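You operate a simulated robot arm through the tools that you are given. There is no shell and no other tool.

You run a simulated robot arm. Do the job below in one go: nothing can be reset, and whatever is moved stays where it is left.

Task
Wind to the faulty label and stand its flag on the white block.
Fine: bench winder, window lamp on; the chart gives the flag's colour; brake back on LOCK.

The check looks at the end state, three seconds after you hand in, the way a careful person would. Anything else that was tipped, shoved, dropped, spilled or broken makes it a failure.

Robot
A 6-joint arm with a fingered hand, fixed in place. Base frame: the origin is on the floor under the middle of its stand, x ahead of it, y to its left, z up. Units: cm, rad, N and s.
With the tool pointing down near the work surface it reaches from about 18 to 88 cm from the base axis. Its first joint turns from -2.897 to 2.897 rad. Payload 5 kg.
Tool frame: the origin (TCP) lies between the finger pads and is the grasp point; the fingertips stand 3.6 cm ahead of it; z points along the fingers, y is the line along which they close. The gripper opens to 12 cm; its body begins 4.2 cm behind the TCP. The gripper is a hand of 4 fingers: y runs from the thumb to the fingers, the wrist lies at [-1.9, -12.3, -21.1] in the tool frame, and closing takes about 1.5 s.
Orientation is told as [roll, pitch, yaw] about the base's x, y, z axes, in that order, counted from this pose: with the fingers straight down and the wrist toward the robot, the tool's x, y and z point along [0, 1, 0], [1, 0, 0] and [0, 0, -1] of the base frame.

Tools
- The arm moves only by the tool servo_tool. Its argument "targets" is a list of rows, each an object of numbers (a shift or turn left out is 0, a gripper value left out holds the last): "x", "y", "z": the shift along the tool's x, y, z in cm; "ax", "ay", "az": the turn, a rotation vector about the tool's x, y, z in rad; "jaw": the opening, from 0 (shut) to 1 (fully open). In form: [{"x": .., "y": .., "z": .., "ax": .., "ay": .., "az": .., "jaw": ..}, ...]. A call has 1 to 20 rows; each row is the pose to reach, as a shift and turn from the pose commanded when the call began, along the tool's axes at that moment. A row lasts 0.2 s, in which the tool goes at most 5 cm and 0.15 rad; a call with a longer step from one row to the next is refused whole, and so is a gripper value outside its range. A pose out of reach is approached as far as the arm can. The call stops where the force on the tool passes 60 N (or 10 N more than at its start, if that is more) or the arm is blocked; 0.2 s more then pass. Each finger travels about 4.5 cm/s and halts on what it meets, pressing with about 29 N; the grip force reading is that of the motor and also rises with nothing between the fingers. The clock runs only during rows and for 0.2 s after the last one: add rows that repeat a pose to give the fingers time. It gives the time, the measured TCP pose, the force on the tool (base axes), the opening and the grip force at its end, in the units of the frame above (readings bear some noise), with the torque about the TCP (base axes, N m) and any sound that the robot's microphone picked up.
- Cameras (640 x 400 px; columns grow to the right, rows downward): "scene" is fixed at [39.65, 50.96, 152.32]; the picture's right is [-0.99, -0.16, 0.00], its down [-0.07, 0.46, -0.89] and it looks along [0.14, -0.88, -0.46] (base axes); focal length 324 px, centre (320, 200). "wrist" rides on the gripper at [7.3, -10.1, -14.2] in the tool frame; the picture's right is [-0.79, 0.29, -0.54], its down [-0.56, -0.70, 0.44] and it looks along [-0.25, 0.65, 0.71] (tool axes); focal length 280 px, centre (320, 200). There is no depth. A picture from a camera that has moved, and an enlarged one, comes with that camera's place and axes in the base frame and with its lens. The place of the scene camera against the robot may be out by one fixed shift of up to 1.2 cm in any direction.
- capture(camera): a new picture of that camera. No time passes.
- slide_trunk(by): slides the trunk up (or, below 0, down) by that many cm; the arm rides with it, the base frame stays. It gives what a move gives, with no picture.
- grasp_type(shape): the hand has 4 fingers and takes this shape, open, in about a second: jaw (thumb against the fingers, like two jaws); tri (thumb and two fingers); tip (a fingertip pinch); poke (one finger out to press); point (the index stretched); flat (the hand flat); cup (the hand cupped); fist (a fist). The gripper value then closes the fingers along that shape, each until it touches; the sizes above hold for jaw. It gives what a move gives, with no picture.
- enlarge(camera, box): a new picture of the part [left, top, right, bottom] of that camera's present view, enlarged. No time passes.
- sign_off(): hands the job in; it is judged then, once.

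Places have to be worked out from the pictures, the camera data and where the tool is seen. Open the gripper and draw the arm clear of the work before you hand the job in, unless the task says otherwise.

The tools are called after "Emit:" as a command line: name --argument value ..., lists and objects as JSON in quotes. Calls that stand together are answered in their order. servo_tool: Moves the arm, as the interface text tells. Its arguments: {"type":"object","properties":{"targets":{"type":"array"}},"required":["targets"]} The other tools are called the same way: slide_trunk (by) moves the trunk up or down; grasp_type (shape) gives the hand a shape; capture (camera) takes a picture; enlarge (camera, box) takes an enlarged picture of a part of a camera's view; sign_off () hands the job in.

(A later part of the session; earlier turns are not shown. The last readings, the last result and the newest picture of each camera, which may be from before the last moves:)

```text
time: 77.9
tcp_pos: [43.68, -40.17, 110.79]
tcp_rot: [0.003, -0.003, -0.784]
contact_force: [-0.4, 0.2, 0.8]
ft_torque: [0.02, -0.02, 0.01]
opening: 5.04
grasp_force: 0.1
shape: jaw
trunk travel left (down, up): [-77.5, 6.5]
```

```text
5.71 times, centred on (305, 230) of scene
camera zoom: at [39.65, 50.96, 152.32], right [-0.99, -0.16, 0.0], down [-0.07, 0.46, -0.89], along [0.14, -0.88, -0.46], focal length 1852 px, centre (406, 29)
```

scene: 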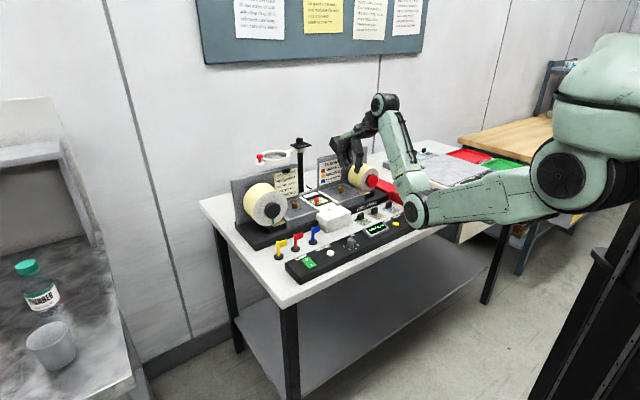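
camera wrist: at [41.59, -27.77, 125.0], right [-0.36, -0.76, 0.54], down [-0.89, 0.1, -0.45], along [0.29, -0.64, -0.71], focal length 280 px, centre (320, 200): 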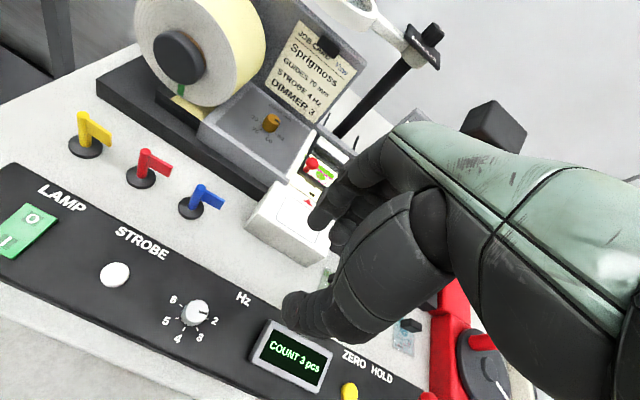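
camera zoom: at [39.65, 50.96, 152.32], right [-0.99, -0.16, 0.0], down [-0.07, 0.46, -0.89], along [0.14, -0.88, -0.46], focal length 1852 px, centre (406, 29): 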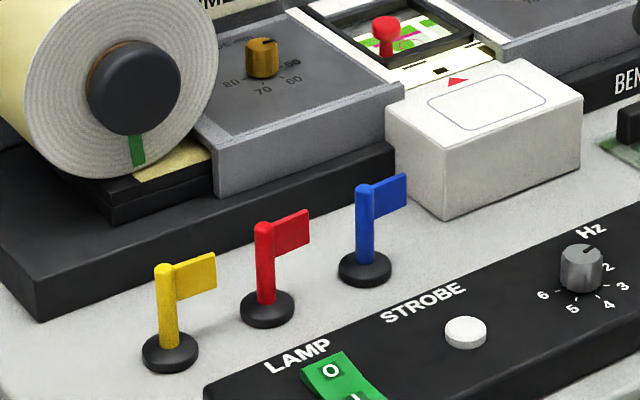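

Blue flag: base at about q 13.2, p 66.5, post top z≈97.2, its paddle pointing right (−q). The white block's top is at z≈95.1, its outline centred near q 0.9, p 71.3. I try the fingertip pinch, to keep clear of the red flag next to it.

Emit:
grasp_type --shape "tip"

Emit:
capture --camera "wrist"

Emit:
enlarge --camera "scene" --box '[330, 130, 430, 220]'

```text
time: 78.8
tcp_pos: [43.72, -40.08, 110.86]
tcp_rot: [0.002, -0.004, -0.786]
contact_force: [-0.5, -0.4, 0.2]
ft_torque: [-0.02, 0.01, 0.01]
opening: 11.98
grasp_force: 0.0
shape: tip
trunk travel left (down, up): [-77.5, 6.5]
```

```text
taken
camera wrist: at [41.66, -27.76, 124.99], right [-0.35, -0.76, 0.54], down [-0.89, 0.1, -0.45], along [0.29, -0.64, -0.71], focal length 280 px, centre (320, 200)
```

wrist: 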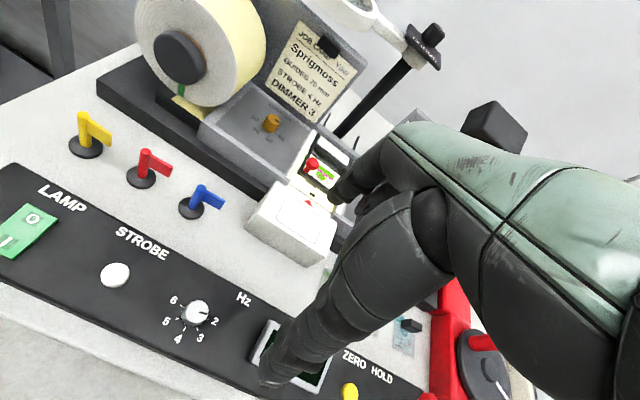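

```text
4.44 times, centred on (380, 175) of scene
camera zoom: at [39.65, 50.96, 152.32], right [-0.99, -0.16, 0.0], down [-0.07, 0.46, -0.89], along [0.14, -0.88, -0.46], focal length 1441 px, centre (53, 311)
```

zoom: 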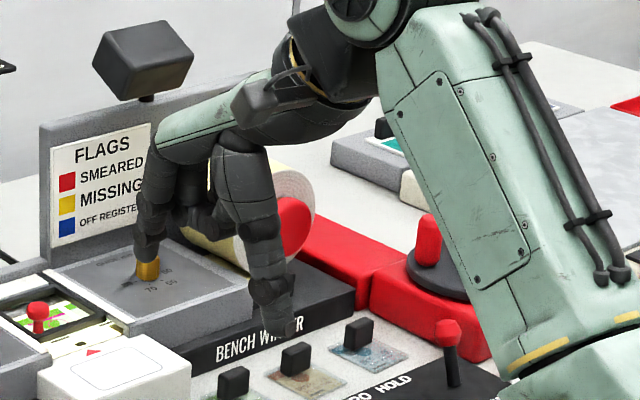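

The tip shape uses index and thumb only, with the others curled away. I narrow it to ~4 cm in free air to see where the pads meet relative to the TCP.

Emit:
servo_tool --targets '[{"jaw": 0.33}, {"jaw": 0.33}, {"jaw": 0.33}, {"jaw": 0.33}, {"jaw": 0.33}]'

Emit:
enlarge --camera "wrist" --box '[240, 130, 440, 370]'

Emit:
enlarge --camera "scene" --box '[330, 150, 410, 220]'

```text
time: 80.0
tcp_pos: [43.81, -40.05, 110.84]
tcp_rot: [0.001, -0.004, -0.783]
contact_force: [0.6, -0.3, 0.5]
ft_torque: [0.0, 0.0, -0.02]
opening: 4.02
grasp_force: 0.1
shape: tip
trunk travel left (down, up): [-77.5, 6.5]
```

```text
1.67 times, centred on (340, 250) of wrist
camera zoom: at [41.64, -27.77, 124.98], right [-0.35, -0.76, 0.54], down [-0.89, 0.1, -0.45], along [0.29, -0.64, -0.71], focal length 467 px, centre (287, 117)
```

zoom: 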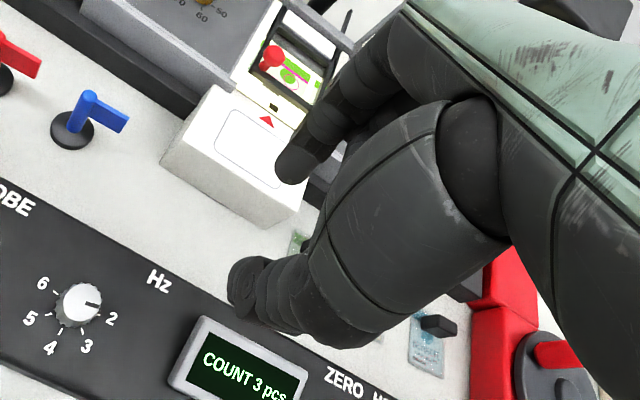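

```text
5.71 times, centred on (370, 185) of scene
camera zoom: at [39.65, 50.96, 152.32], right [-0.99, -0.16, 0.0], down [-0.07, 0.46, -0.89], along [0.14, -0.88, -0.46], focal length 1852 px, centre (34, 286)
```

zoom: 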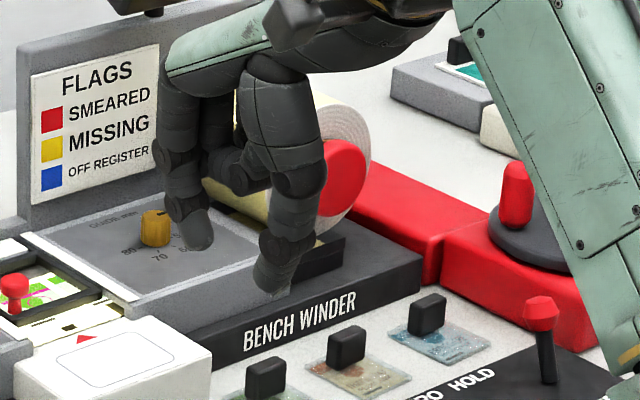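

The pinch closes about the TCP line (x≈0). I move above the blue flag's post at a safe height and check the alignment.

Emit:
servo_tool --targets '[{"x": 3.5, "y": 2.4}, {"x": 7, "y": 4.8}, {"x": 10.5, "y": 7.1}, {"x": 10.5, "y": 7.1, "z": 3}]'

Emit:
capture --camera "wrist"

Emit:
enlarge --camera "wrist" --box '[200, 170, 380, 350]'

Emit:
enlarge --camera "scene" --box '[265, 170, 365, 260]'

```text
time: 81.0
tcp_pos: [56.07, -37.61, 108.06]
tcp_rot: [0.002, -0.003, -0.782]
contact_force: [-0.4, 0.1, 0.3]
ft_torque: [0.0, -0.03, 0.01]
opening: 4.04
grasp_force: 0.1
shape: tip
trunk travel left (down, up): [-77.5, 6.5]
```

```text
taken
camera wrist: at [53.97, -25.41, 122.2], right [-0.36, -0.76, 0.54], down [-0.89, 0.1, -0.45], along [0.29, -0.64, -0.71], focal length 280 px, centre (320, 200)
```

wrist: 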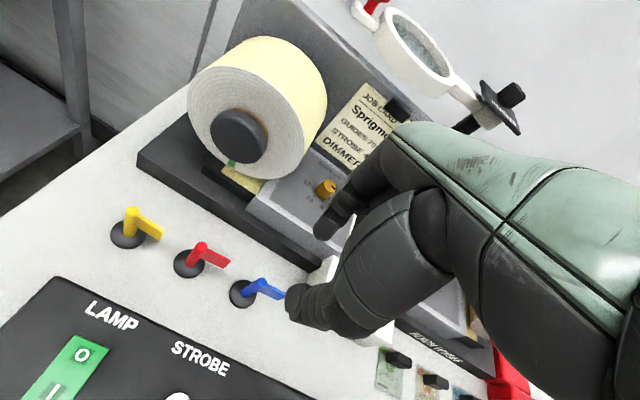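

```text
2.22 times, centred on (290, 260) of wrist
camera zoom: at [53.97, -25.41, 122.2], right [-0.36, -0.76, 0.54], down [-0.89, 0.1, -0.45], along [0.29, -0.64, -0.71], focal length 623 px, centre (387, 67)
```

zoom: 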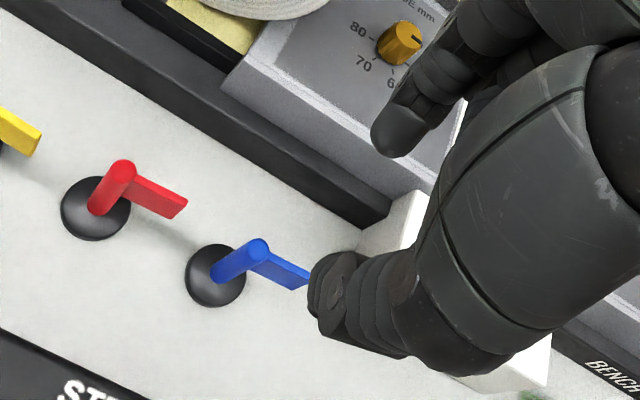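

```text
4.44 times, centred on (315, 215) of scene
camera zoom: at [39.65, 50.96, 152.32], right [-0.99, -0.16, 0.0], down [-0.07, 0.46, -0.89], along [0.14, -0.88, -0.46], focal length 1441 px, centre (342, 133)
```

zoom: 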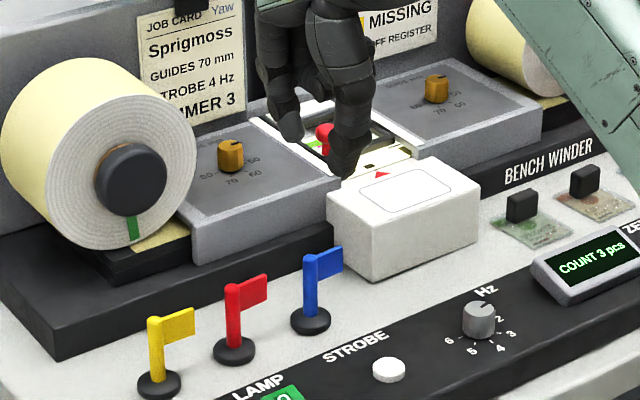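

The post axis is about 0.35 left and 0.25 ahead of the TCP. I correct and lower part way, then look from the side for clearance of the curled fingers over the paddle.

Emit:
servo_tool --targets '[{"x": 0.35, "y": 0.25, "z": 2}, {"x": 0.35, "y": 0.25, "z": 5}, {"x": 0.35, "y": 0.25, "z": 7.5}]'

Emit:
enlarge --camera "scene" --box '[285, 185, 345, 245]'

Emit:
enlarge --camera "wrist" --box '[220, 190, 380, 350]'

```text
time: 81.8
tcp_pos: [56.71, -37.67, 100.44]
tcp_rot: [0.0, -0.005, -0.785]
contact_force: [-0.1, 0.3, 0.2]
ft_torque: [0.01, 0.01, 0.0]
opening: 4.03
grasp_force: 0.1
shape: tip
trunk travel left (down, up): [-77.5, 6.5]
```

```text
6.67 times, centred on (315, 215) of scene
camera zoom: at [39.65, 50.96, 152.32], right [-0.99, -0.16, 0.0], down [-0.07, 0.46, -0.89], along [0.14, -0.88, -0.46], focal length 2161 px, centre (353, 100)
```

zoom: 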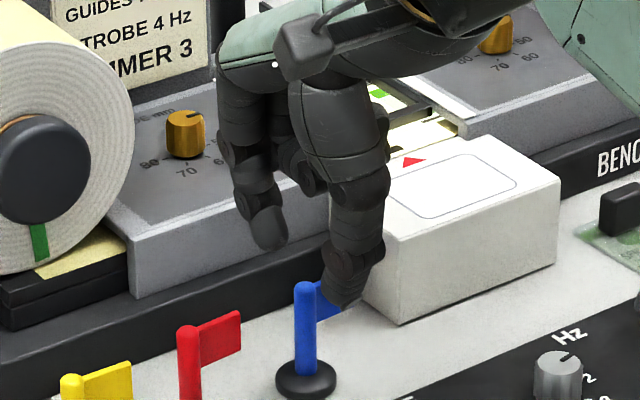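

```text
2.50 times, centred on (300, 270) of wrist
camera zoom: at [54.49, -25.39, 114.54], right [-0.35, -0.76, 0.54], down [-0.89, 0.1, -0.45], along [0.29, -0.64, -0.71], focal length 701 px, centre (370, 25)
```

zoom: 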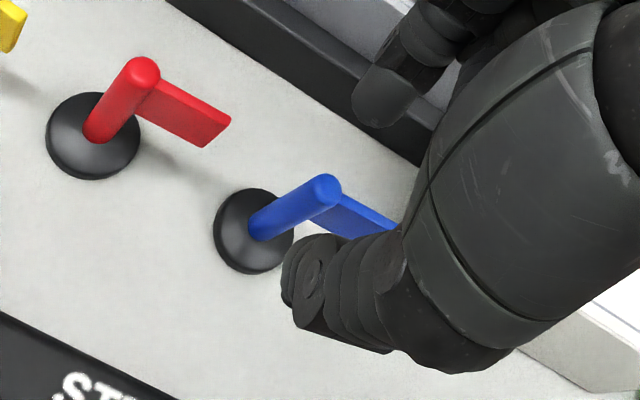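

Alignment with the post is within a couple of millimetres and the curled fingers are well above the paddle. I lower the last 3 cm and pinch the post.

Emit:
servo_tool --targets '[{"z": 1}, {"z": 2}, {"z": 3.0}]'

Emit:
enlarge --camera "scene" --box '[285, 185, 345, 245]'

Emit:
enlarge --camera "wrist" --box '[240, 190, 400, 350]'

```text
time: 82.6
tcp_pos: [56.65, -37.57, 97.51]
tcp_rot: [0.002, -0.004, -0.784]
contact_force: [0.6, 0.2, -0.1]
ft_torque: [0.03, 0.02, -0.01]
opening: 4.03
grasp_force: 0.0
shape: tip
trunk travel left (down, up): [-77.5, 6.5]
```

```text
6.67 times, centred on (315, 215) of scene
camera zoom: at [39.65, 50.96, 152.32], right [-0.99, -0.16, 0.0], down [-0.07, 0.46, -0.89], along [0.14, -0.88, -0.46], focal length 2161 px, centre (353, 100)
```

zoom: 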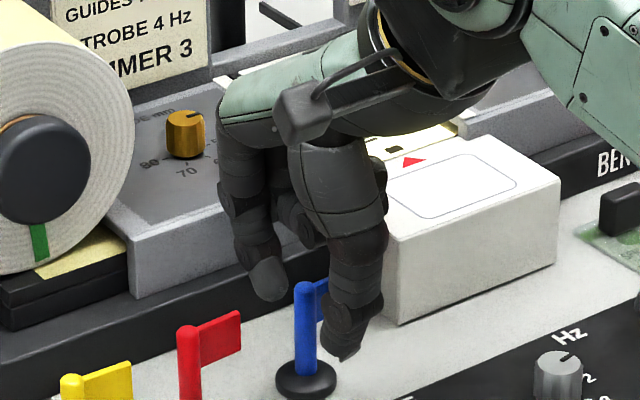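

```text
2.50 times, centred on (320, 270) of wrist
camera zoom: at [54.56, -25.37, 111.66], right [-0.35, -0.76, 0.54], down [-0.89, 0.1, -0.45], along [0.29, -0.64, -0.71], focal length 701 px, centre (320, 25)
```

zoom: 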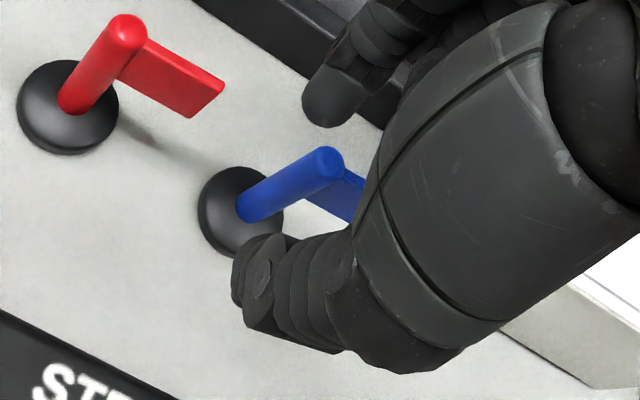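

Post is between thumb and index. I close the pinch.

Emit:
servo_tool --targets '[{"jaw": 0.2}, {"jaw": 0.12}, {"jaw": 0.06}, {"jaw": 0.0}, {"jaw": 0.0}, {"jaw": 0.0}]'

Emit:
enlarge --camera "scene" --box '[285, 185, 345, 245]'

Emit:
enlarge --camera "wrist" --box '[240, 190, 400, 350]'

```text
time: 84.0
tcp_pos: [56.64, -37.71, 97.54]
tcp_rot: [0.002, -0.002, -0.784]
contact_force: [-0.3, -0.3, 0.3]
ft_torque: [0.0, 0.01, -0.02]
opening: 0.37
grasp_force: 28.9
shape: tip
trunk travel left (down, up): [-77.5, 6.5]
```

```text
6.67 times, centred on (315, 215) of scene
camera zoom: at [39.65, 50.96, 152.32], right [-0.99, -0.16, 0.0], down [-0.07, 0.46, -0.89], along [0.14, -0.88, -0.46], focal length 2161 px, centre (353, 100)
```

zoom: 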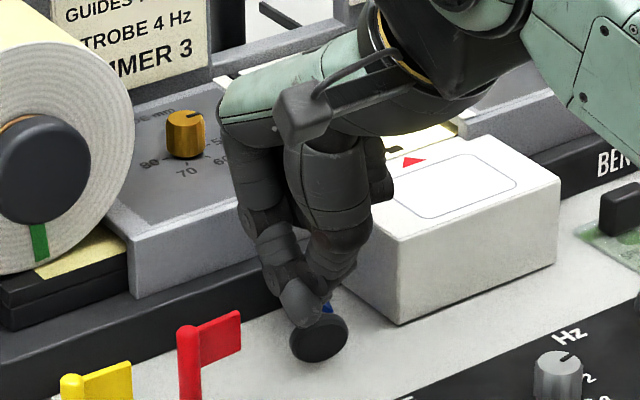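

```text
2.50 times, centred on (320, 270) of wrist
camera zoom: at [54.56, -25.37, 111.67], right [-0.35, -0.76, 0.54], down [-0.89, 0.1, -0.45], along [0.29, -0.64, -0.71], focal length 701 px, centre (320, 25)
```

zoom: 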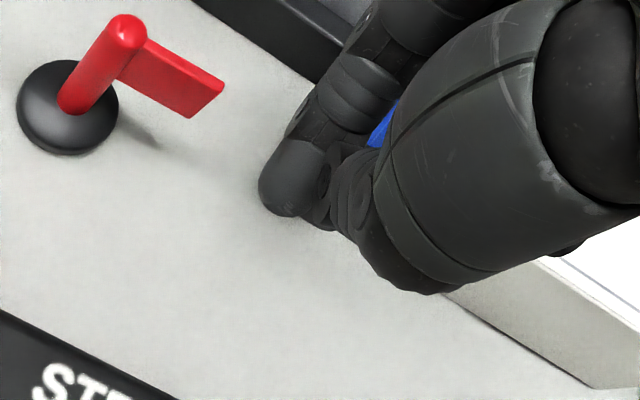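

The flag has tilted in the pinch: its base disc now faces the camera, and the opening of 0.37 suggests the fingertips hold the paddle or slid round the post. I zoom in from both cameras before any move.

Emit:
enlarge --camera "scene" --box '[300, 205, 335, 240]'

Emit:
enlarge --camera "wrist" --box '[320, 200, 420, 300]'

```text
11.43 times, centred on (318, 222) of scene
camera zoom: at [39.65, 50.96, 152.32], right [-0.99, -0.16, 0.0], down [-0.07, 0.46, -0.89], along [0.14, -0.88, -0.46], focal length 3705 px, centre (349, -57)
```

zoom: 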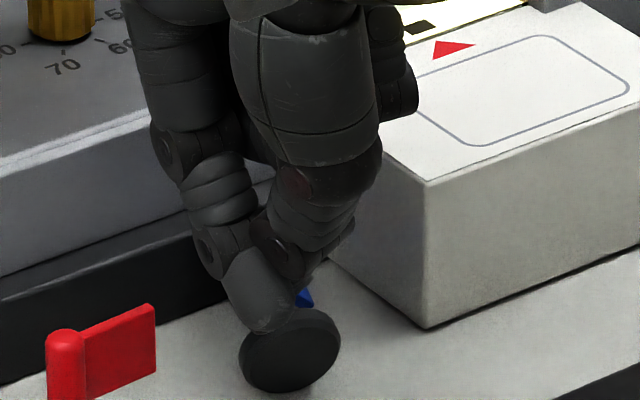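

```text
4.00 times, centred on (370, 250) of wrist
camera zoom: at [54.56, -25.37, 111.67], right [-0.35, -0.76, 0.54], down [-0.89, 0.1, -0.45], along [0.29, -0.64, -0.71], focal length 1122 px, centre (120, 0)
```

zoom: 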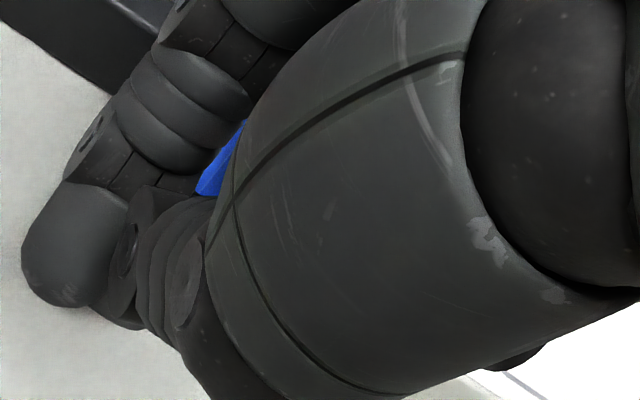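

The flag seems to be held lying between the fingertips, base toward the camera. I lift just a little (1.5 cm), slowly, to see whether it is securely held and how it lies.

Emit:
servo_tool --targets '[{"z": -0.3, "jaw": 0}, {"z": -0.6, "jaw": 0}, {"z": -0.9, "jaw": 0}, {"z": -1.2, "jaw": 0}, {"z": -1.5, "jaw": 0}]'

Emit:
enlarge --camera "scene" --box '[300, 200, 335, 240]'

Emit:
enlarge --camera "wrist" --box '[240, 190, 400, 350]'

```text
time: 85.2
tcp_pos: [56.61, -37.6, 98.94]
tcp_rot: [0.003, -0.003, -0.783]
contact_force: [-0.8, 0.4, 0.8]
ft_torque: [-0.04, -0.03, 0.01]
opening: 0.38
grasp_force: 29.0
shape: tip
trunk travel left (down, up): [-77.5, 6.5]
```

```text
10.00 times, centred on (318, 220) of scene
camera zoom: at [39.65, 50.96, 152.32], right [-0.99, -0.16, 0.0], down [-0.07, 0.46, -0.89], along [0.14, -0.88, -0.46], focal length 3242 px, centre (345, 0)
```

zoom: 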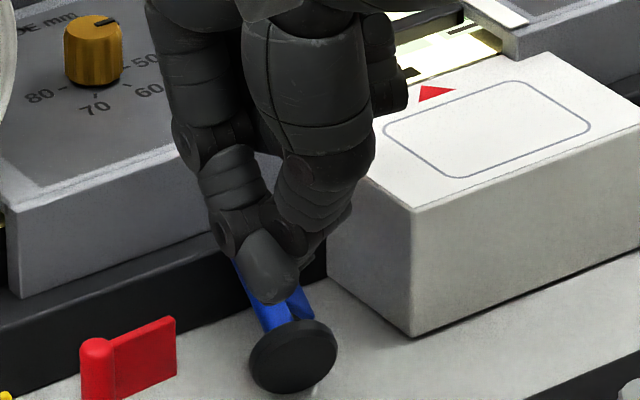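

```text
2.50 times, centred on (320, 270) of wrist
camera zoom: at [54.52, -25.36, 113.09], right [-0.35, -0.76, 0.54], down [-0.89, 0.1, -0.45], along [0.29, -0.64, -0.71], focal length 701 px, centre (320, 25)
```

zoom: 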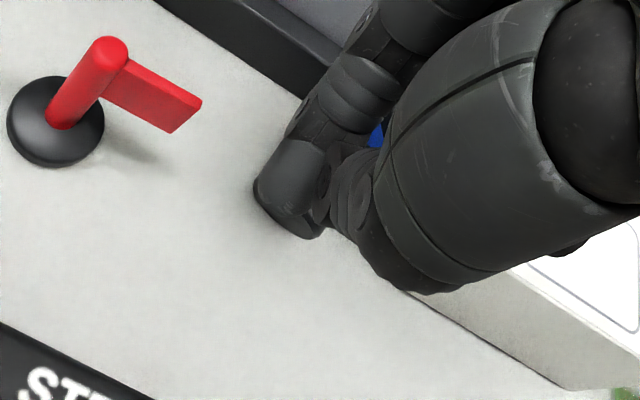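

I need a sharper look at how the flag lies; zooming the scene camera right on it.

Emit:
enlarge --camera "scene" --box '[306, 220, 328, 242]'

Emit:
enlarge --camera "wrist" --box '[300, 210, 380, 290]'

```text
16.00 times, centred on (317, 231) of scene
camera zoom: at [39.65, 50.96, 152.32], right [-0.99, -0.16, 0.0], down [-0.07, 0.46, -0.89], along [0.14, -0.88, -0.46], focal length 5187 px, centre (368, -296)
```

zoom: 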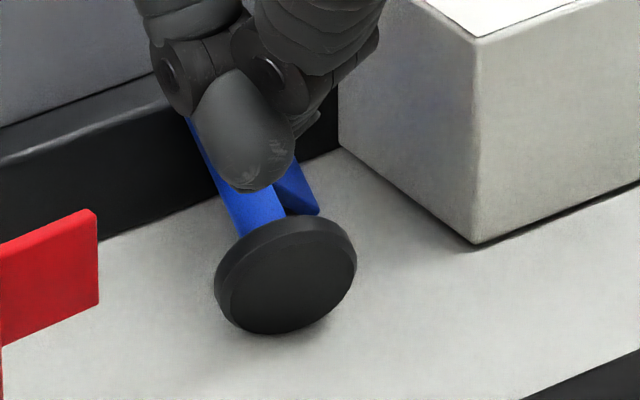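

```text
5.00 times, centred on (340, 250) of wrist
camera zoom: at [54.52, -25.36, 113.09], right [-0.35, -0.76, 0.54], down [-0.89, 0.1, -0.45], along [0.29, -0.64, -0.71], focal length 1402 px, centre (220, -50)
```

zoom: 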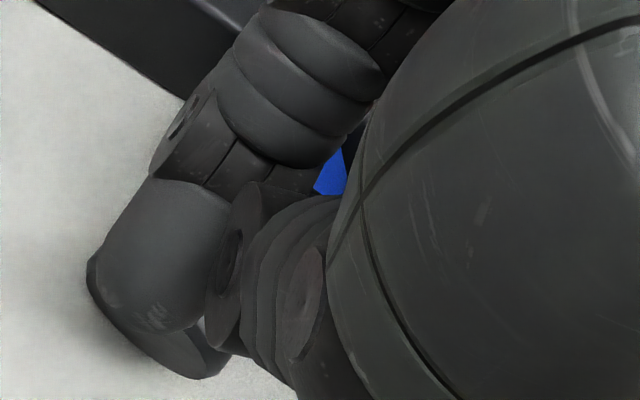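

The disc sits on its rim on the bench with the post lying backward (top toward the winder): the flag tipped over during the pinch and is lying, not held. I lift the hand clear without opening, and look again.

Emit:
servo_tool --targets '[{"z": -1}, {"z": -2}, {"z": -3.5}, {"z": -5}]'

Emit:
enlarge --camera "scene" --box '[290, 190, 340, 250]'

```text
time: 86.2
tcp_pos: [56.58, -37.58, 104.13]
tcp_rot: [0.001, -0.001, -0.782]
contact_force: [-0.1, 0.1, 0.6]
ft_torque: [-0.02, 0.02, 0.01]
opening: 0.38
grasp_force: 29.1
shape: tip
trunk travel left (down, up): [-77.5, 6.5]
```

```text
6.67 times, centred on (315, 220) of scene
camera zoom: at [39.65, 50.96, 152.32], right [-0.99, -0.16, 0.0], down [-0.07, 0.46, -0.89], along [0.14, -0.88, -0.46], focal length 2161 px, centre (353, 67)
```

zoom: 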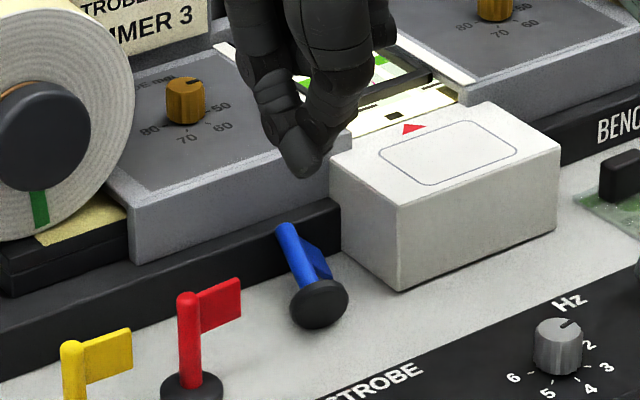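

The flag leans back with its post top against the winder's black base; the other flags are untouched. I move back and aside for a clear wrist view of it.

Emit:
servo_tool --targets '[{"x": -2, "y": -1, "z": -2}, {"x": -5, "y": -2, "z": -4.5}, {"x": -8, "y": -3, "z": -6.5}, {"x": -11, "y": -4, "z": -8}, {"x": -13.9, "y": -4.9, "z": -8}]'

Emit:
capture --camera "wrist"

Emit:
enlarge --camera "wrist" --box '[150, 140, 260, 250]'

Emit:
enlarge --camera "scene" --box '[300, 215, 330, 245]'

```text
time: 87.4
tcp_pos: [43.36, -43.99, 111.67]
tcp_rot: [0.003, -0.003, -0.784]
contact_force: [0.0, 0.3, 0.9]
ft_torque: [0.0, 0.0, 0.03]
opening: 0.37
grasp_force: 29.0
shape: tip
trunk travel left (down, up): [-77.5, 6.5]
```

```text
taken
camera wrist: at [41.17, -31.79, 126.04], right [-0.35, -0.76, 0.54], down [-0.89, 0.1, -0.45], along [0.29, -0.64, -0.71], focal length 280 px, centre (320, 200)
```

wrist: 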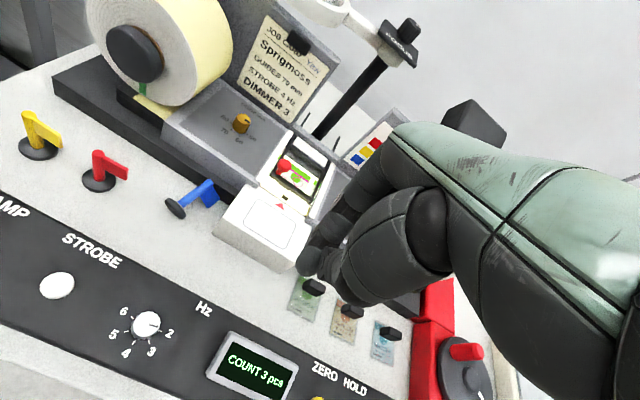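

```text
3.64 times, centred on (205, 195) of wrist
camera zoom: at [41.17, -31.79, 126.04], right [-0.35, -0.76, 0.54], down [-0.89, 0.1, -0.45], along [0.29, -0.64, -0.71], focal length 1020 px, centre (738, 218)
```

zoom: 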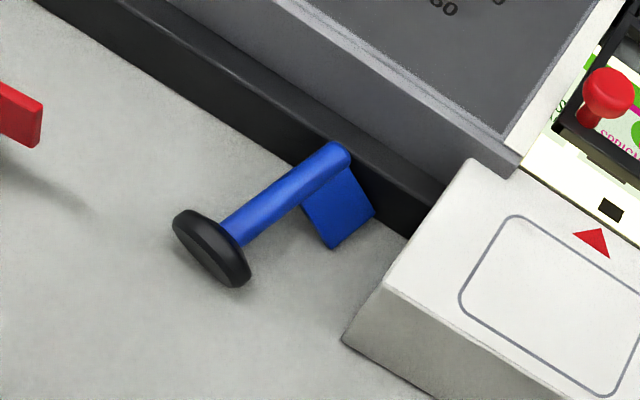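

```text
13.33 times, centred on (315, 230) of scene
camera zoom: at [39.65, 50.96, 152.32], right [-0.99, -0.16, 0.0], down [-0.07, 0.46, -0.89], along [0.14, -0.88, -0.46], focal length 4322 px, centre (387, -200)
```

zoom: 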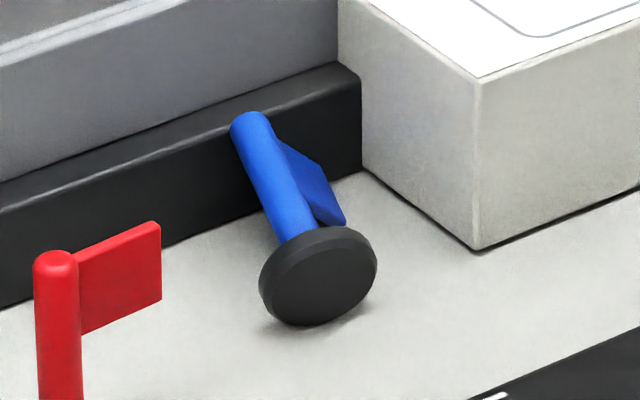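

The flag leans at ~20° with the disc on its rim at about (q 11.3, p 68.2) and its top (q 10.1, p 73) on the edge of the winder base. My earlier pinch was too high: the post is only ~5.7 cm tall. I plan to right it by pushing the foot of the disc toward the base, like walking a ladder upright. First I see whether the "point" shape gives a long slim finger.

Emit:
grasp_type --shape "point"

Emit:
capture --camera "wrist"

Emit:
enlarge --camera "scene" --box '[330, 140, 420, 220]'

```text
time: 88.3
tcp_pos: [43.38, -43.91, 111.85]
tcp_rot: [0.003, -0.004, -0.784]
contact_force: [-0.8, 0.3, 0.8]
ft_torque: [-0.03, 0.0, -0.02]
opening: 11.49
grasp_force: 0.1
shape: point
trunk travel left (down, up): [-77.5, 6.5]
```

```text
taken
camera wrist: at [41.3, -31.72, 126.01], right [-0.35, -0.76, 0.54], down [-0.89, 0.1, -0.45], along [0.29, -0.64, -0.71], focal length 280 px, centre (320, 200)
```

wrist: 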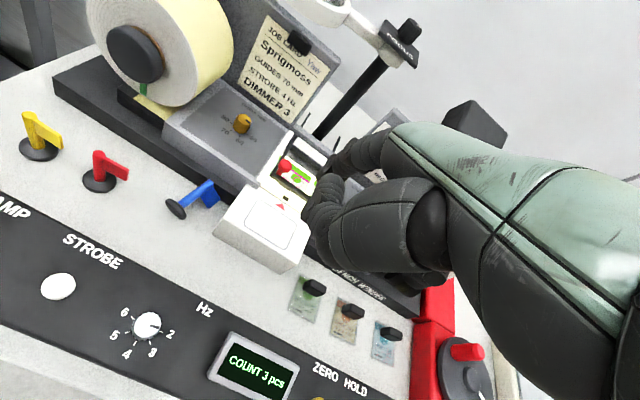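

```text
5.00 times, centred on (375, 180) of scene
camera zoom: at [39.65, 50.96, 152.32], right [-0.99, -0.16, 0.0], down [-0.07, 0.46, -0.89], along [0.14, -0.88, -0.46], focal length 1621 px, centre (45, 300)
```

zoom: 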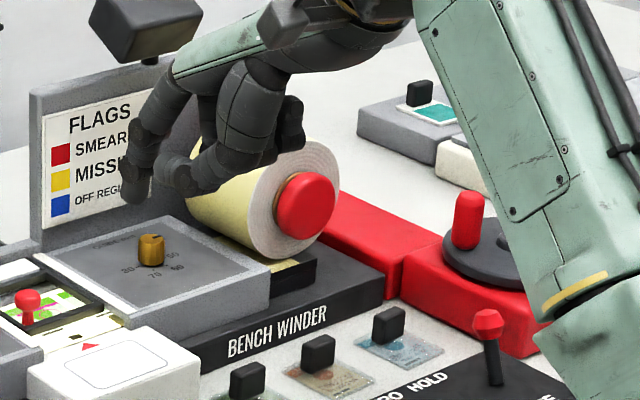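

The point shape is no better. A cleaner way: pinch the bare part of the post between disc and paddle with the hand turned crosswise, then tilt the hand outward to stand the flag up. I first test in free air whether the arm can take those poses: raise, take the tip shape, and lower the trunk 10 cm for reach.

Emit:
servo_tool --targets '[{"y": -1, "z": -4}, {"y": -2, "z": -8}, {"y": -3, "z": -12}]'

Emit:
grasp_type --shape "tip"

Emit:
slide_trunk --by -10

```text
time: 89.1
tcp_pos: [41.56, -42.26, 122.86]
tcp_rot: [0.003, -0.006, -0.784]
contact_force: [0.2, 0.1, 0.7]
ft_torque: [-0.02, 0.0, -0.02]
opening: 11.52
grasp_force: 0.0
shape: point
out of reach, approached as far as the arm can: row 3
trunk travel left (down, up): [-77.5, 6.5]
```

```text
time: 90.0
tcp_pos: [41.65, -42.33, 122.74]
tcp_rot: [0.002, -0.006, -0.782]
contact_force: [-0.5, 0.2, 0.6]
ft_torque: [-0.01, 0.0, 0.02]
opening: 11.99
grasp_force: 0.0
shape: tip
trunk travel left (down, up): [-77.5, 6.5]
```

```text
time: 91.3
tcp_pos: [41.6, -42.24, 112.83]
tcp_rot: [0.002, -0.006, -0.784]
contact_force: [-1.0, -0.6, -0.5]
ft_torque: [0.05, 0.02, 0.0]
opening: 12.0
grasp_force: 0.1
shape: tip
trunk travel left (down, up): [-67.5, 16.5]
```

Trunk lowered. Now I turn the hand crosswise (closing direction across the fallen post) and move above the flag at a safe height.

Emit:
servo_tool --targets '[{"x": 1.1, "y": 1.1, "az": -0.13, "jaw": 0.35}, {"x": 2.3, "y": 2.2, "az": -0.26, "jaw": 0.35}, {"x": 3.4, "y": 3.2, "az": -0.39, "jaw": 0.35}, {"x": 4.5, "y": 4.3, "az": -0.52, "jaw": 0.35}, {"x": 5.6, "y": 5.4, "az": -0.65, "jaw": 0.35}, {"x": 6.8, "y": 6.5, "az": -0.78, "jaw": 0.35}, {"x": 7.9, "y": 7.6, "az": -0.91, "jaw": 0.35}, {"x": 9, "y": 8.6, "z": 1, "az": -1.04, "jaw": 0.35}, {"x": 10.2, "y": 9.7, "z": 2, "az": -1.17, "jaw": 0.35}, {"x": 11.3, "y": 10.8, "z": 3, "az": -1.304, "jaw": 0.35}]'

Emit:
capture --camera "wrist"

Emit:
capture --camera "scene"

```text
time: 93.5
tcp_pos: [57.37, -42.0, 109.92]
tcp_rot: [-0.004, -0.004, 0.521]
contact_force: [-0.2, 0.9, 0.5]
ft_torque: [0.02, 0.02, -0.02]
opening: 4.28
grasp_force: 0.0
shape: tip
trunk travel left (down, up): [-67.5, 16.5]
```

```text
taken
camera wrist: at [44.84, -40.76, 124.05], right [0.64, -0.54, 0.55], down [-0.33, -0.84, -0.44], along [0.7, 0.1, -0.71], focal length 280 px, centre (320, 200)
```

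wrist: 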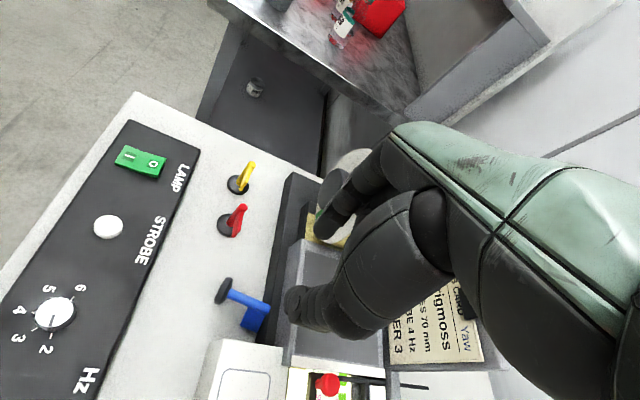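

```text
taken
```

scene: 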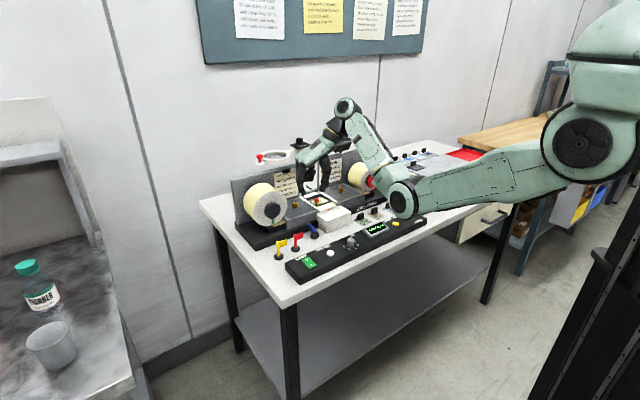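

That pose is reachable, TCP right above the bare part of the post. Now I test the outward tilt (about the closing axis) here in free air.

Emit:
servo_tool --targets '[{"ay": -0.13}, {"ay": -0.26}, {"ay": -0.39}, {"ay": -0.52}, {"ay": -0.65}, {"ay": -0.78}, {"ay": -0.91}, {"ay": -1.04}, {"ay": -1.17}]'

Emit:
capture --camera "wrist"

Emit:
capture --camera "scene"

```text
time: 95.5
tcp_pos: [57.12, -41.88, 110.01]
tcp_rot: [-1.179, -0.001, 0.519]
contact_force: [-0.6, 1.0, 0.0]
ft_torque: [-0.02, 0.01, -0.01]
opening: 4.3
grasp_force: 0.1
shape: tip
trunk travel left (down, up): [-67.5, 16.5]
```

```text
taken
camera wrist: at [40.43, -33.17, 108.66], right [0.15, 0.31, 0.94], down [-0.3, -0.89, 0.35], along [0.94, -0.33, -0.04], focal length 280 px, centre (320, 200)
```

wrist: 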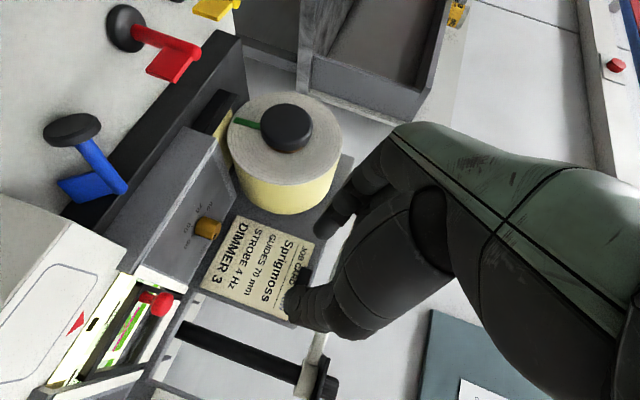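

```text
taken
```

scene: 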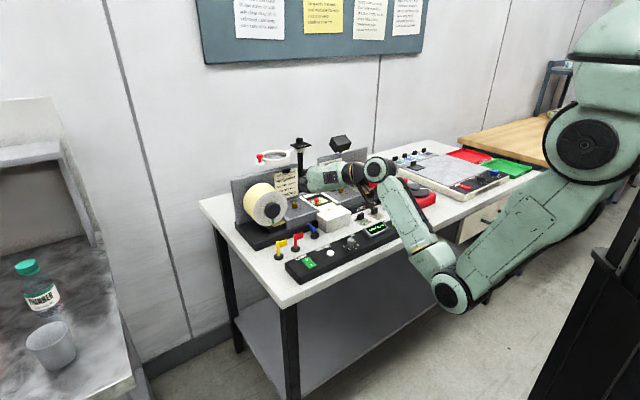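

The tilt works too (the wrist camera comes low, so I will tilt only to about 48° near the bench, press the base flat and release). I rotate the hand back to vertical over the flag.

Emit:
servo_tool --targets '[{"ay": 0.13}, {"ay": 0.26}, {"ay": 0.39}, {"ay": 0.52}, {"ay": 0.65}, {"ay": 0.78}, {"ay": 0.91}, {"ay": 1.04}, {"ay": 1.17}]'

Emit:
enlarge --camera "wrist" --box '[190, 230, 330, 370]'

Emit:
enlarge --camera "scene" --box '[285, 180, 345, 245]'

```text
time: 97.5
tcp_pos: [57.34, -42.13, 109.88]
tcp_rot: [-0.003, -0.002, 0.52]
contact_force: [0.0, 0.8, 0.4]
ft_torque: [0.0, -0.04, -0.02]
opening: 4.28
grasp_force: 0.0
shape: tip
trunk travel left (down, up): [-67.5, 16.5]
```

```text
2.86 times, centred on (260, 300) of wrist
camera zoom: at [44.81, -40.8, 124.05], right [0.64, -0.54, 0.54], down [-0.33, -0.83, -0.44], along [0.69, 0.1, -0.71], focal length 801 px, centre (491, -86)
```

zoom: 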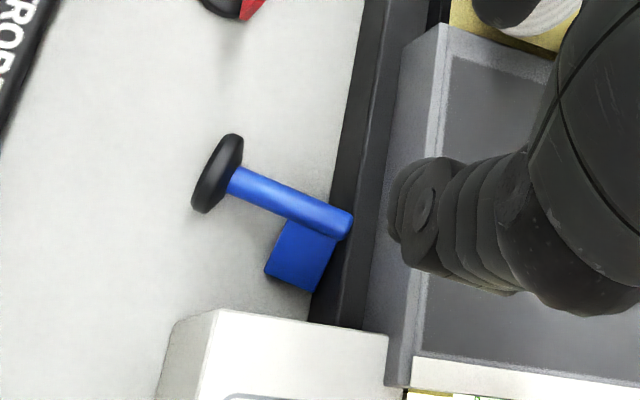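

```text
6.15 times, centred on (315, 212) of scene
camera zoom: at [39.65, 50.96, 152.32], right [-0.99, -0.16, 0.0], down [-0.07, 0.46, -0.89], along [0.14, -0.88, -0.46], focal length 1995 px, centre (351, 123)
```

zoom: 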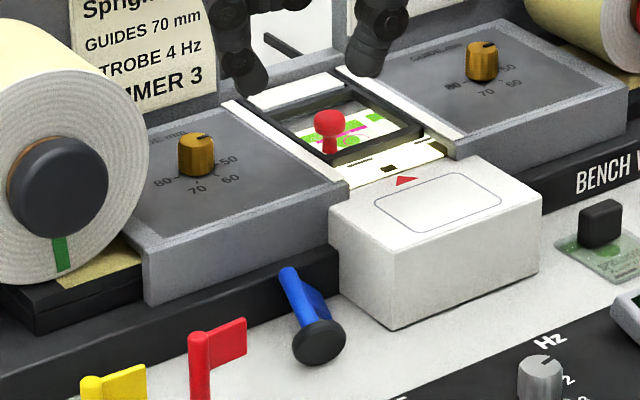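

Crosswise, the curled fingers would hit the deck behind. A simpler way: with the hand square again, press one fingertip down on the front-top rim of the upright-standing disc. That lies about 1 cm in front of the disc's contact point, so it will rock the flag up onto its base. I turn the hand back square to the bench, pulling away from the winder.

Emit:
servo_tool --targets '[{"x": 0.6, "y": -0.2, "z": -1, "az": 0.13}, {"x": 1.2, "y": -0.4, "z": -1, "az": 0.26}, {"x": 1.8, "y": -0.6, "z": -1, "az": 0.39}, {"x": 2.4, "y": -0.8, "z": -1, "az": 0.52}, {"x": 3, "y": -1, "z": -1, "az": 0.65}, {"x": 3.6, "y": -1.2, "z": -1, "az": 0.78}, {"x": 4.2, "y": -1.4, "z": -1, "az": 0.91}, {"x": 4.7, "y": -1.5, "z": -1, "az": 1.04}, {"x": 5.1, "y": -1.7, "z": -1, "az": 1.17}, {"x": 5.5, "y": -1.8, "z": -1, "az": 1.304}]'

Emit:
grasp_type --shape "poke"

Emit:
capture --camera "wrist"

Emit:
enlarge --camera "scene" --box '[285, 170, 355, 245]'

```text
time: 99.7
tcp_pos: [52.93, -38.09, 110.95]
tcp_rot: [0.001, -0.007, -0.786]
contact_force: [-0.4, 0.2, 1.0]
ft_torque: [-0.03, 0.0, -0.01]
opening: 4.27
grasp_force: 0.0
shape: tip
trunk travel left (down, up): [-67.5, 16.5]
```

```text
time: 100.6
tcp_pos: [52.82, -38.07, 111.0]
tcp_rot: [0.003, -0.005, -0.783]
contact_force: [0.8, -0.1, 0.2]
ft_torque: [-0.02, 0.0, 0.0]
opening: 0.0
grasp_force: 0.0
shape: poke
trunk travel left (down, up): [-67.5, 16.5]
```

```text
taken
camera wrist: at [50.79, -25.84, 125.06], right [-0.36, -0.76, 0.54], down [-0.89, 0.1, -0.45], along [0.29, -0.64, -0.71], focal length 280 px, centre (320, 200)
```

wrist: 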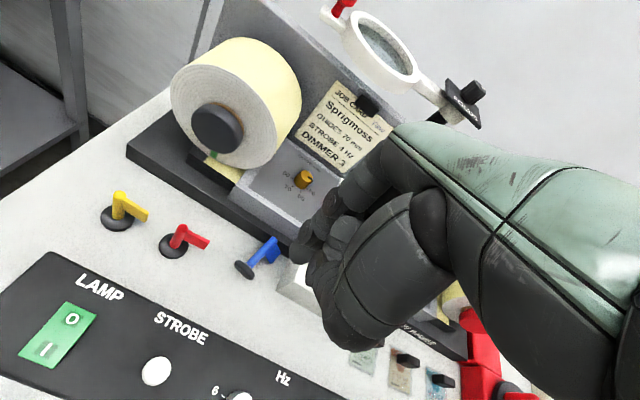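

```text
5.33 times, centred on (320, 208) of scene
camera zoom: at [39.65, 50.96, 152.32], right [-0.99, -0.16, 0.0], down [-0.07, 0.46, -0.89], along [0.14, -0.88, -0.46], focal length 1729 px, centre (320, 160)
```

zoom: 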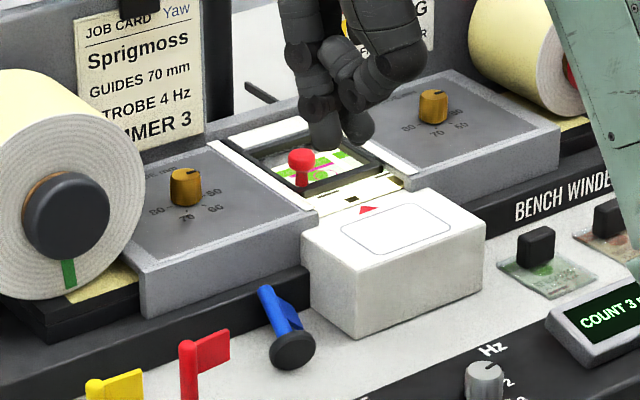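

Square again with one finger out. I zoom to place the disc rim relative to the fingertip.

Emit:
enlarge --camera "wrist" --box '[210, 210, 330, 310]'

```text
4.00 times, centred on (270, 260) of wrist
camera zoom: at [50.79, -25.84, 125.06], right [-0.36, -0.76, 0.54], down [-0.89, 0.1, -0.45], along [0.29, -0.64, -0.71], focal length 1122 px, centre (520, -40)
```

zoom: 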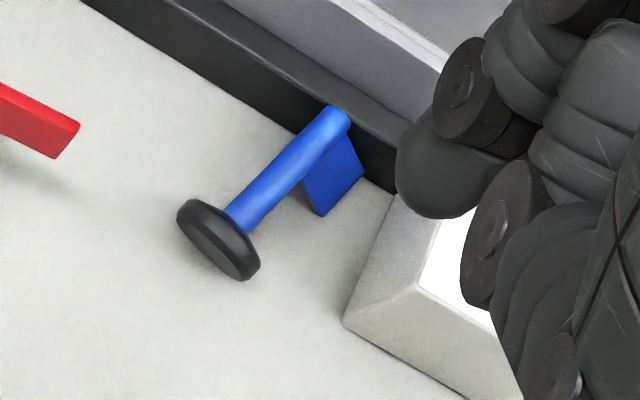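

The disc's rim top runs from about p 67.1 to 68.1 at z≈93.2 (q≈11.6). I bring the fingertip over its front half, about 2 cm above, and check.

Emit:
servo_tool --targets '[{"x": 0.42, "y": 2.78, "z": 3}, {"x": 0.42, "y": 2.78, "z": 7}, {"x": 0.42, "y": 2.78, "z": 10}, {"x": 0.42, "y": 2.78, "z": 12}]'

Emit:
enlarge --camera "wrist" --box '[220, 190, 360, 310]'

Emit:
enlarge --camera "scene" --box '[290, 195, 340, 245]'

```text
time: 101.6
tcp_pos: [55.2, -39.87, 98.84]
tcp_rot: [0.002, -0.006, -0.784]
contact_force: [0.4, 0.0, -1.0]
ft_torque: [0.01, 0.03, -0.01]
opening: 0.01
grasp_force: 0.0
shape: poke
trunk travel left (down, up): [-67.5, 16.5]
```

```text
3.33 times, centred on (290, 250) of wrist
camera zoom: at [53.08, -27.61, 113.01], right [-0.36, -0.76, 0.54], down [-0.89, 0.1, -0.45], along [0.29, -0.64, -0.71], focal length 935 px, centre (420, 33)
```

zoom: 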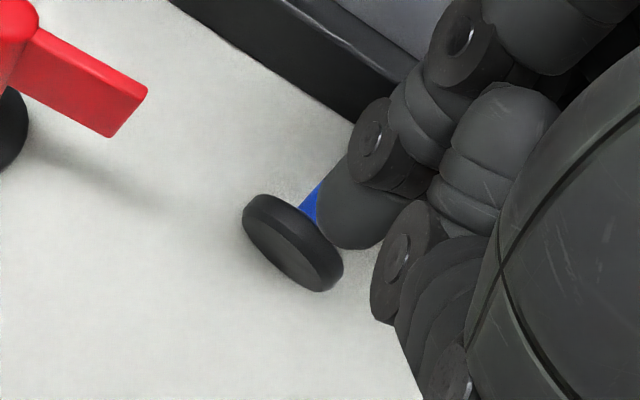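

```text
8.00 times, centred on (315, 220) of scene
camera zoom: at [39.65, 50.96, 152.32], right [-0.99, -0.16, 0.0], down [-0.07, 0.46, -0.89], along [0.14, -0.88, -0.46], focal length 2594 px, centre (360, 40)
```

zoom: 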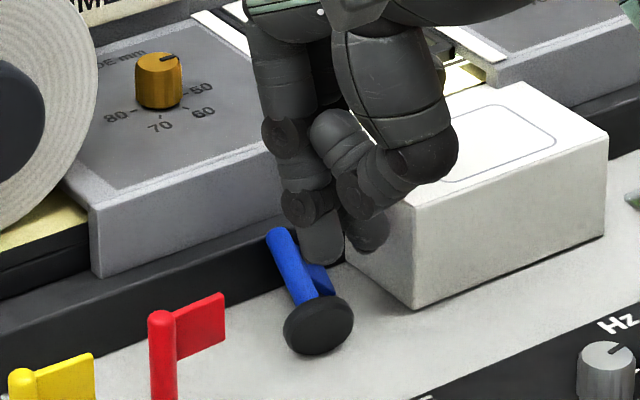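

The fingertip's end is at about (q 11.8, p 67.25). Better than pressing: reach just behind the disc's top edge, above the post, and pull toward the robot, which rocks the flag up about its rim. I move the fingertip to just behind the disc rim and check.

Emit:
servo_tool --targets '[{"x": 0, "y": 0, "z": -0.8}, {"x": -0.3, "y": 1, "z": -0.8}, {"x": -0.6, "y": 1.95, "z": -0.5}, {"x": -0.6, "y": 1.95, "z": 0.8}, {"x": -0.6, "y": 1.95, "z": 1.6}]'

Emit:
enlarge --camera "wrist" --box '[220, 190, 360, 310]'

Emit:
enlarge --camera "scene" --box '[295, 205, 335, 245]'

```text
time: 102.8
tcp_pos: [56.28, -41.68, 97.33]
tcp_rot: [0.002, -0.005, -0.784]
contact_force: [-0.5, -0.2, 0.1]
ft_torque: [-0.03, -0.01, 0.0]
opening: 0.01
grasp_force: 0.1
shape: poke
trunk travel left (down, up): [-67.5, 16.5]
```

```text
3.33 times, centred on (290, 250) of wrist
camera zoom: at [54.15, -29.41, 111.47], right [-0.36, -0.76, 0.54], down [-0.89, 0.1, -0.45], along [0.29, -0.64, -0.71], focal length 935 px, centre (420, 33)
```

zoom: 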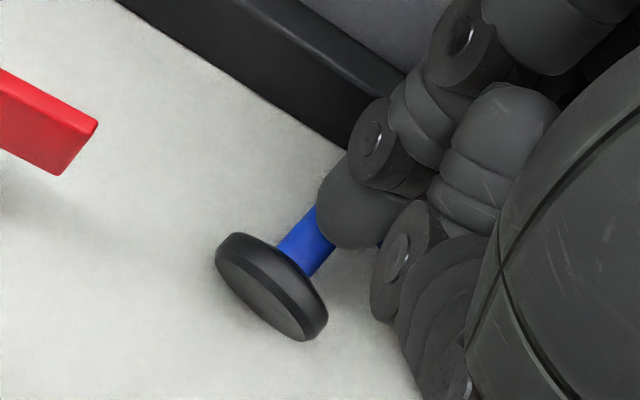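

```text
10.00 times, centred on (315, 225) of scene
camera zoom: at [39.65, 50.96, 152.32], right [-0.99, -0.16, 0.0], down [-0.07, 0.46, -0.89], along [0.14, -0.88, -0.46], focal length 3242 px, centre (370, -50)
```

zoom: 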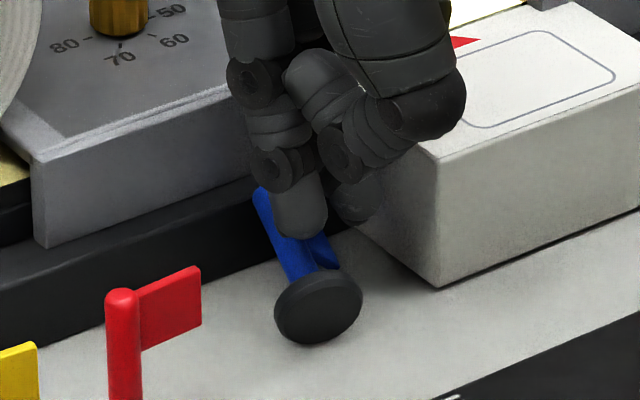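

The fingertip is right behind the disc, over the post with its end at z≈93.7. I lower 0.8 cm and begin pulling toward the robot in small steps.

Emit:
servo_tool --targets '[{"x": -0.08, "y": -0.05, "z": 0.4}, {"x": -0.08, "y": -0.1, "z": 0.78}, {"x": 0.01, "y": -0.44, "z": 0.9}, {"x": 0.1, "y": -0.78, "z": 0.92}, {"x": 0.2, "y": -1.12, "z": 0.92}]'

Emit:
enlarge --camera "wrist" --box '[220, 190, 360, 310]'

Emit:
enlarge --camera "scene" --box '[295, 205, 335, 245]'

```text
time: 104.0
tcp_pos: [55.56, -40.68, 96.28]
tcp_rot: [0.002, -0.006, -0.783]
contact_force: [-0.3, 0.2, -0.2]
ft_torque: [0.01, -0.04, 0.02]
opening: 0.0
grasp_force: 0.1
shape: poke
trunk travel left (down, up): [-67.5, 16.5]
```

```text
3.33 times, centred on (290, 250) of wrist
camera zoom: at [53.42, -28.37, 110.5], right [-0.36, -0.76, 0.54], down [-0.89, 0.1, -0.45], along [0.29, -0.64, -0.71], focal length 935 px, centre (420, 33)
```

zoom: 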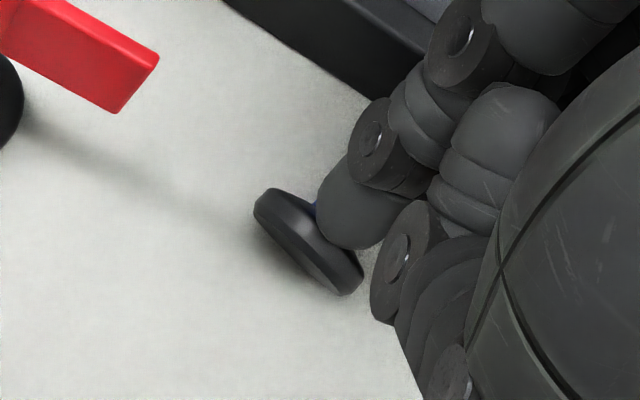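

```text
10.00 times, centred on (315, 225) of scene
camera zoom: at [39.65, 50.96, 152.32], right [-0.99, -0.16, 0.0], down [-0.07, 0.46, -0.89], along [0.14, -0.88, -0.46], focal length 3242 px, centre (370, -50)
```

zoom: 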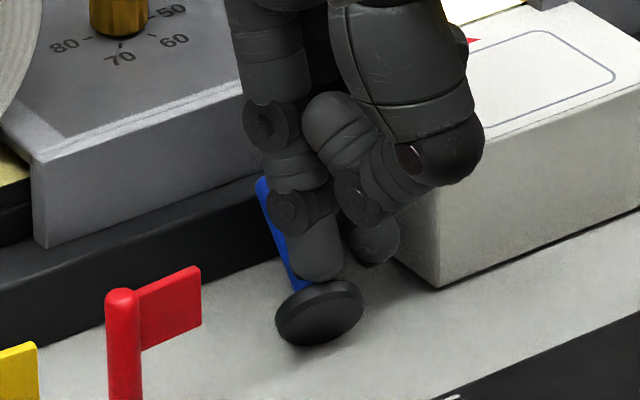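

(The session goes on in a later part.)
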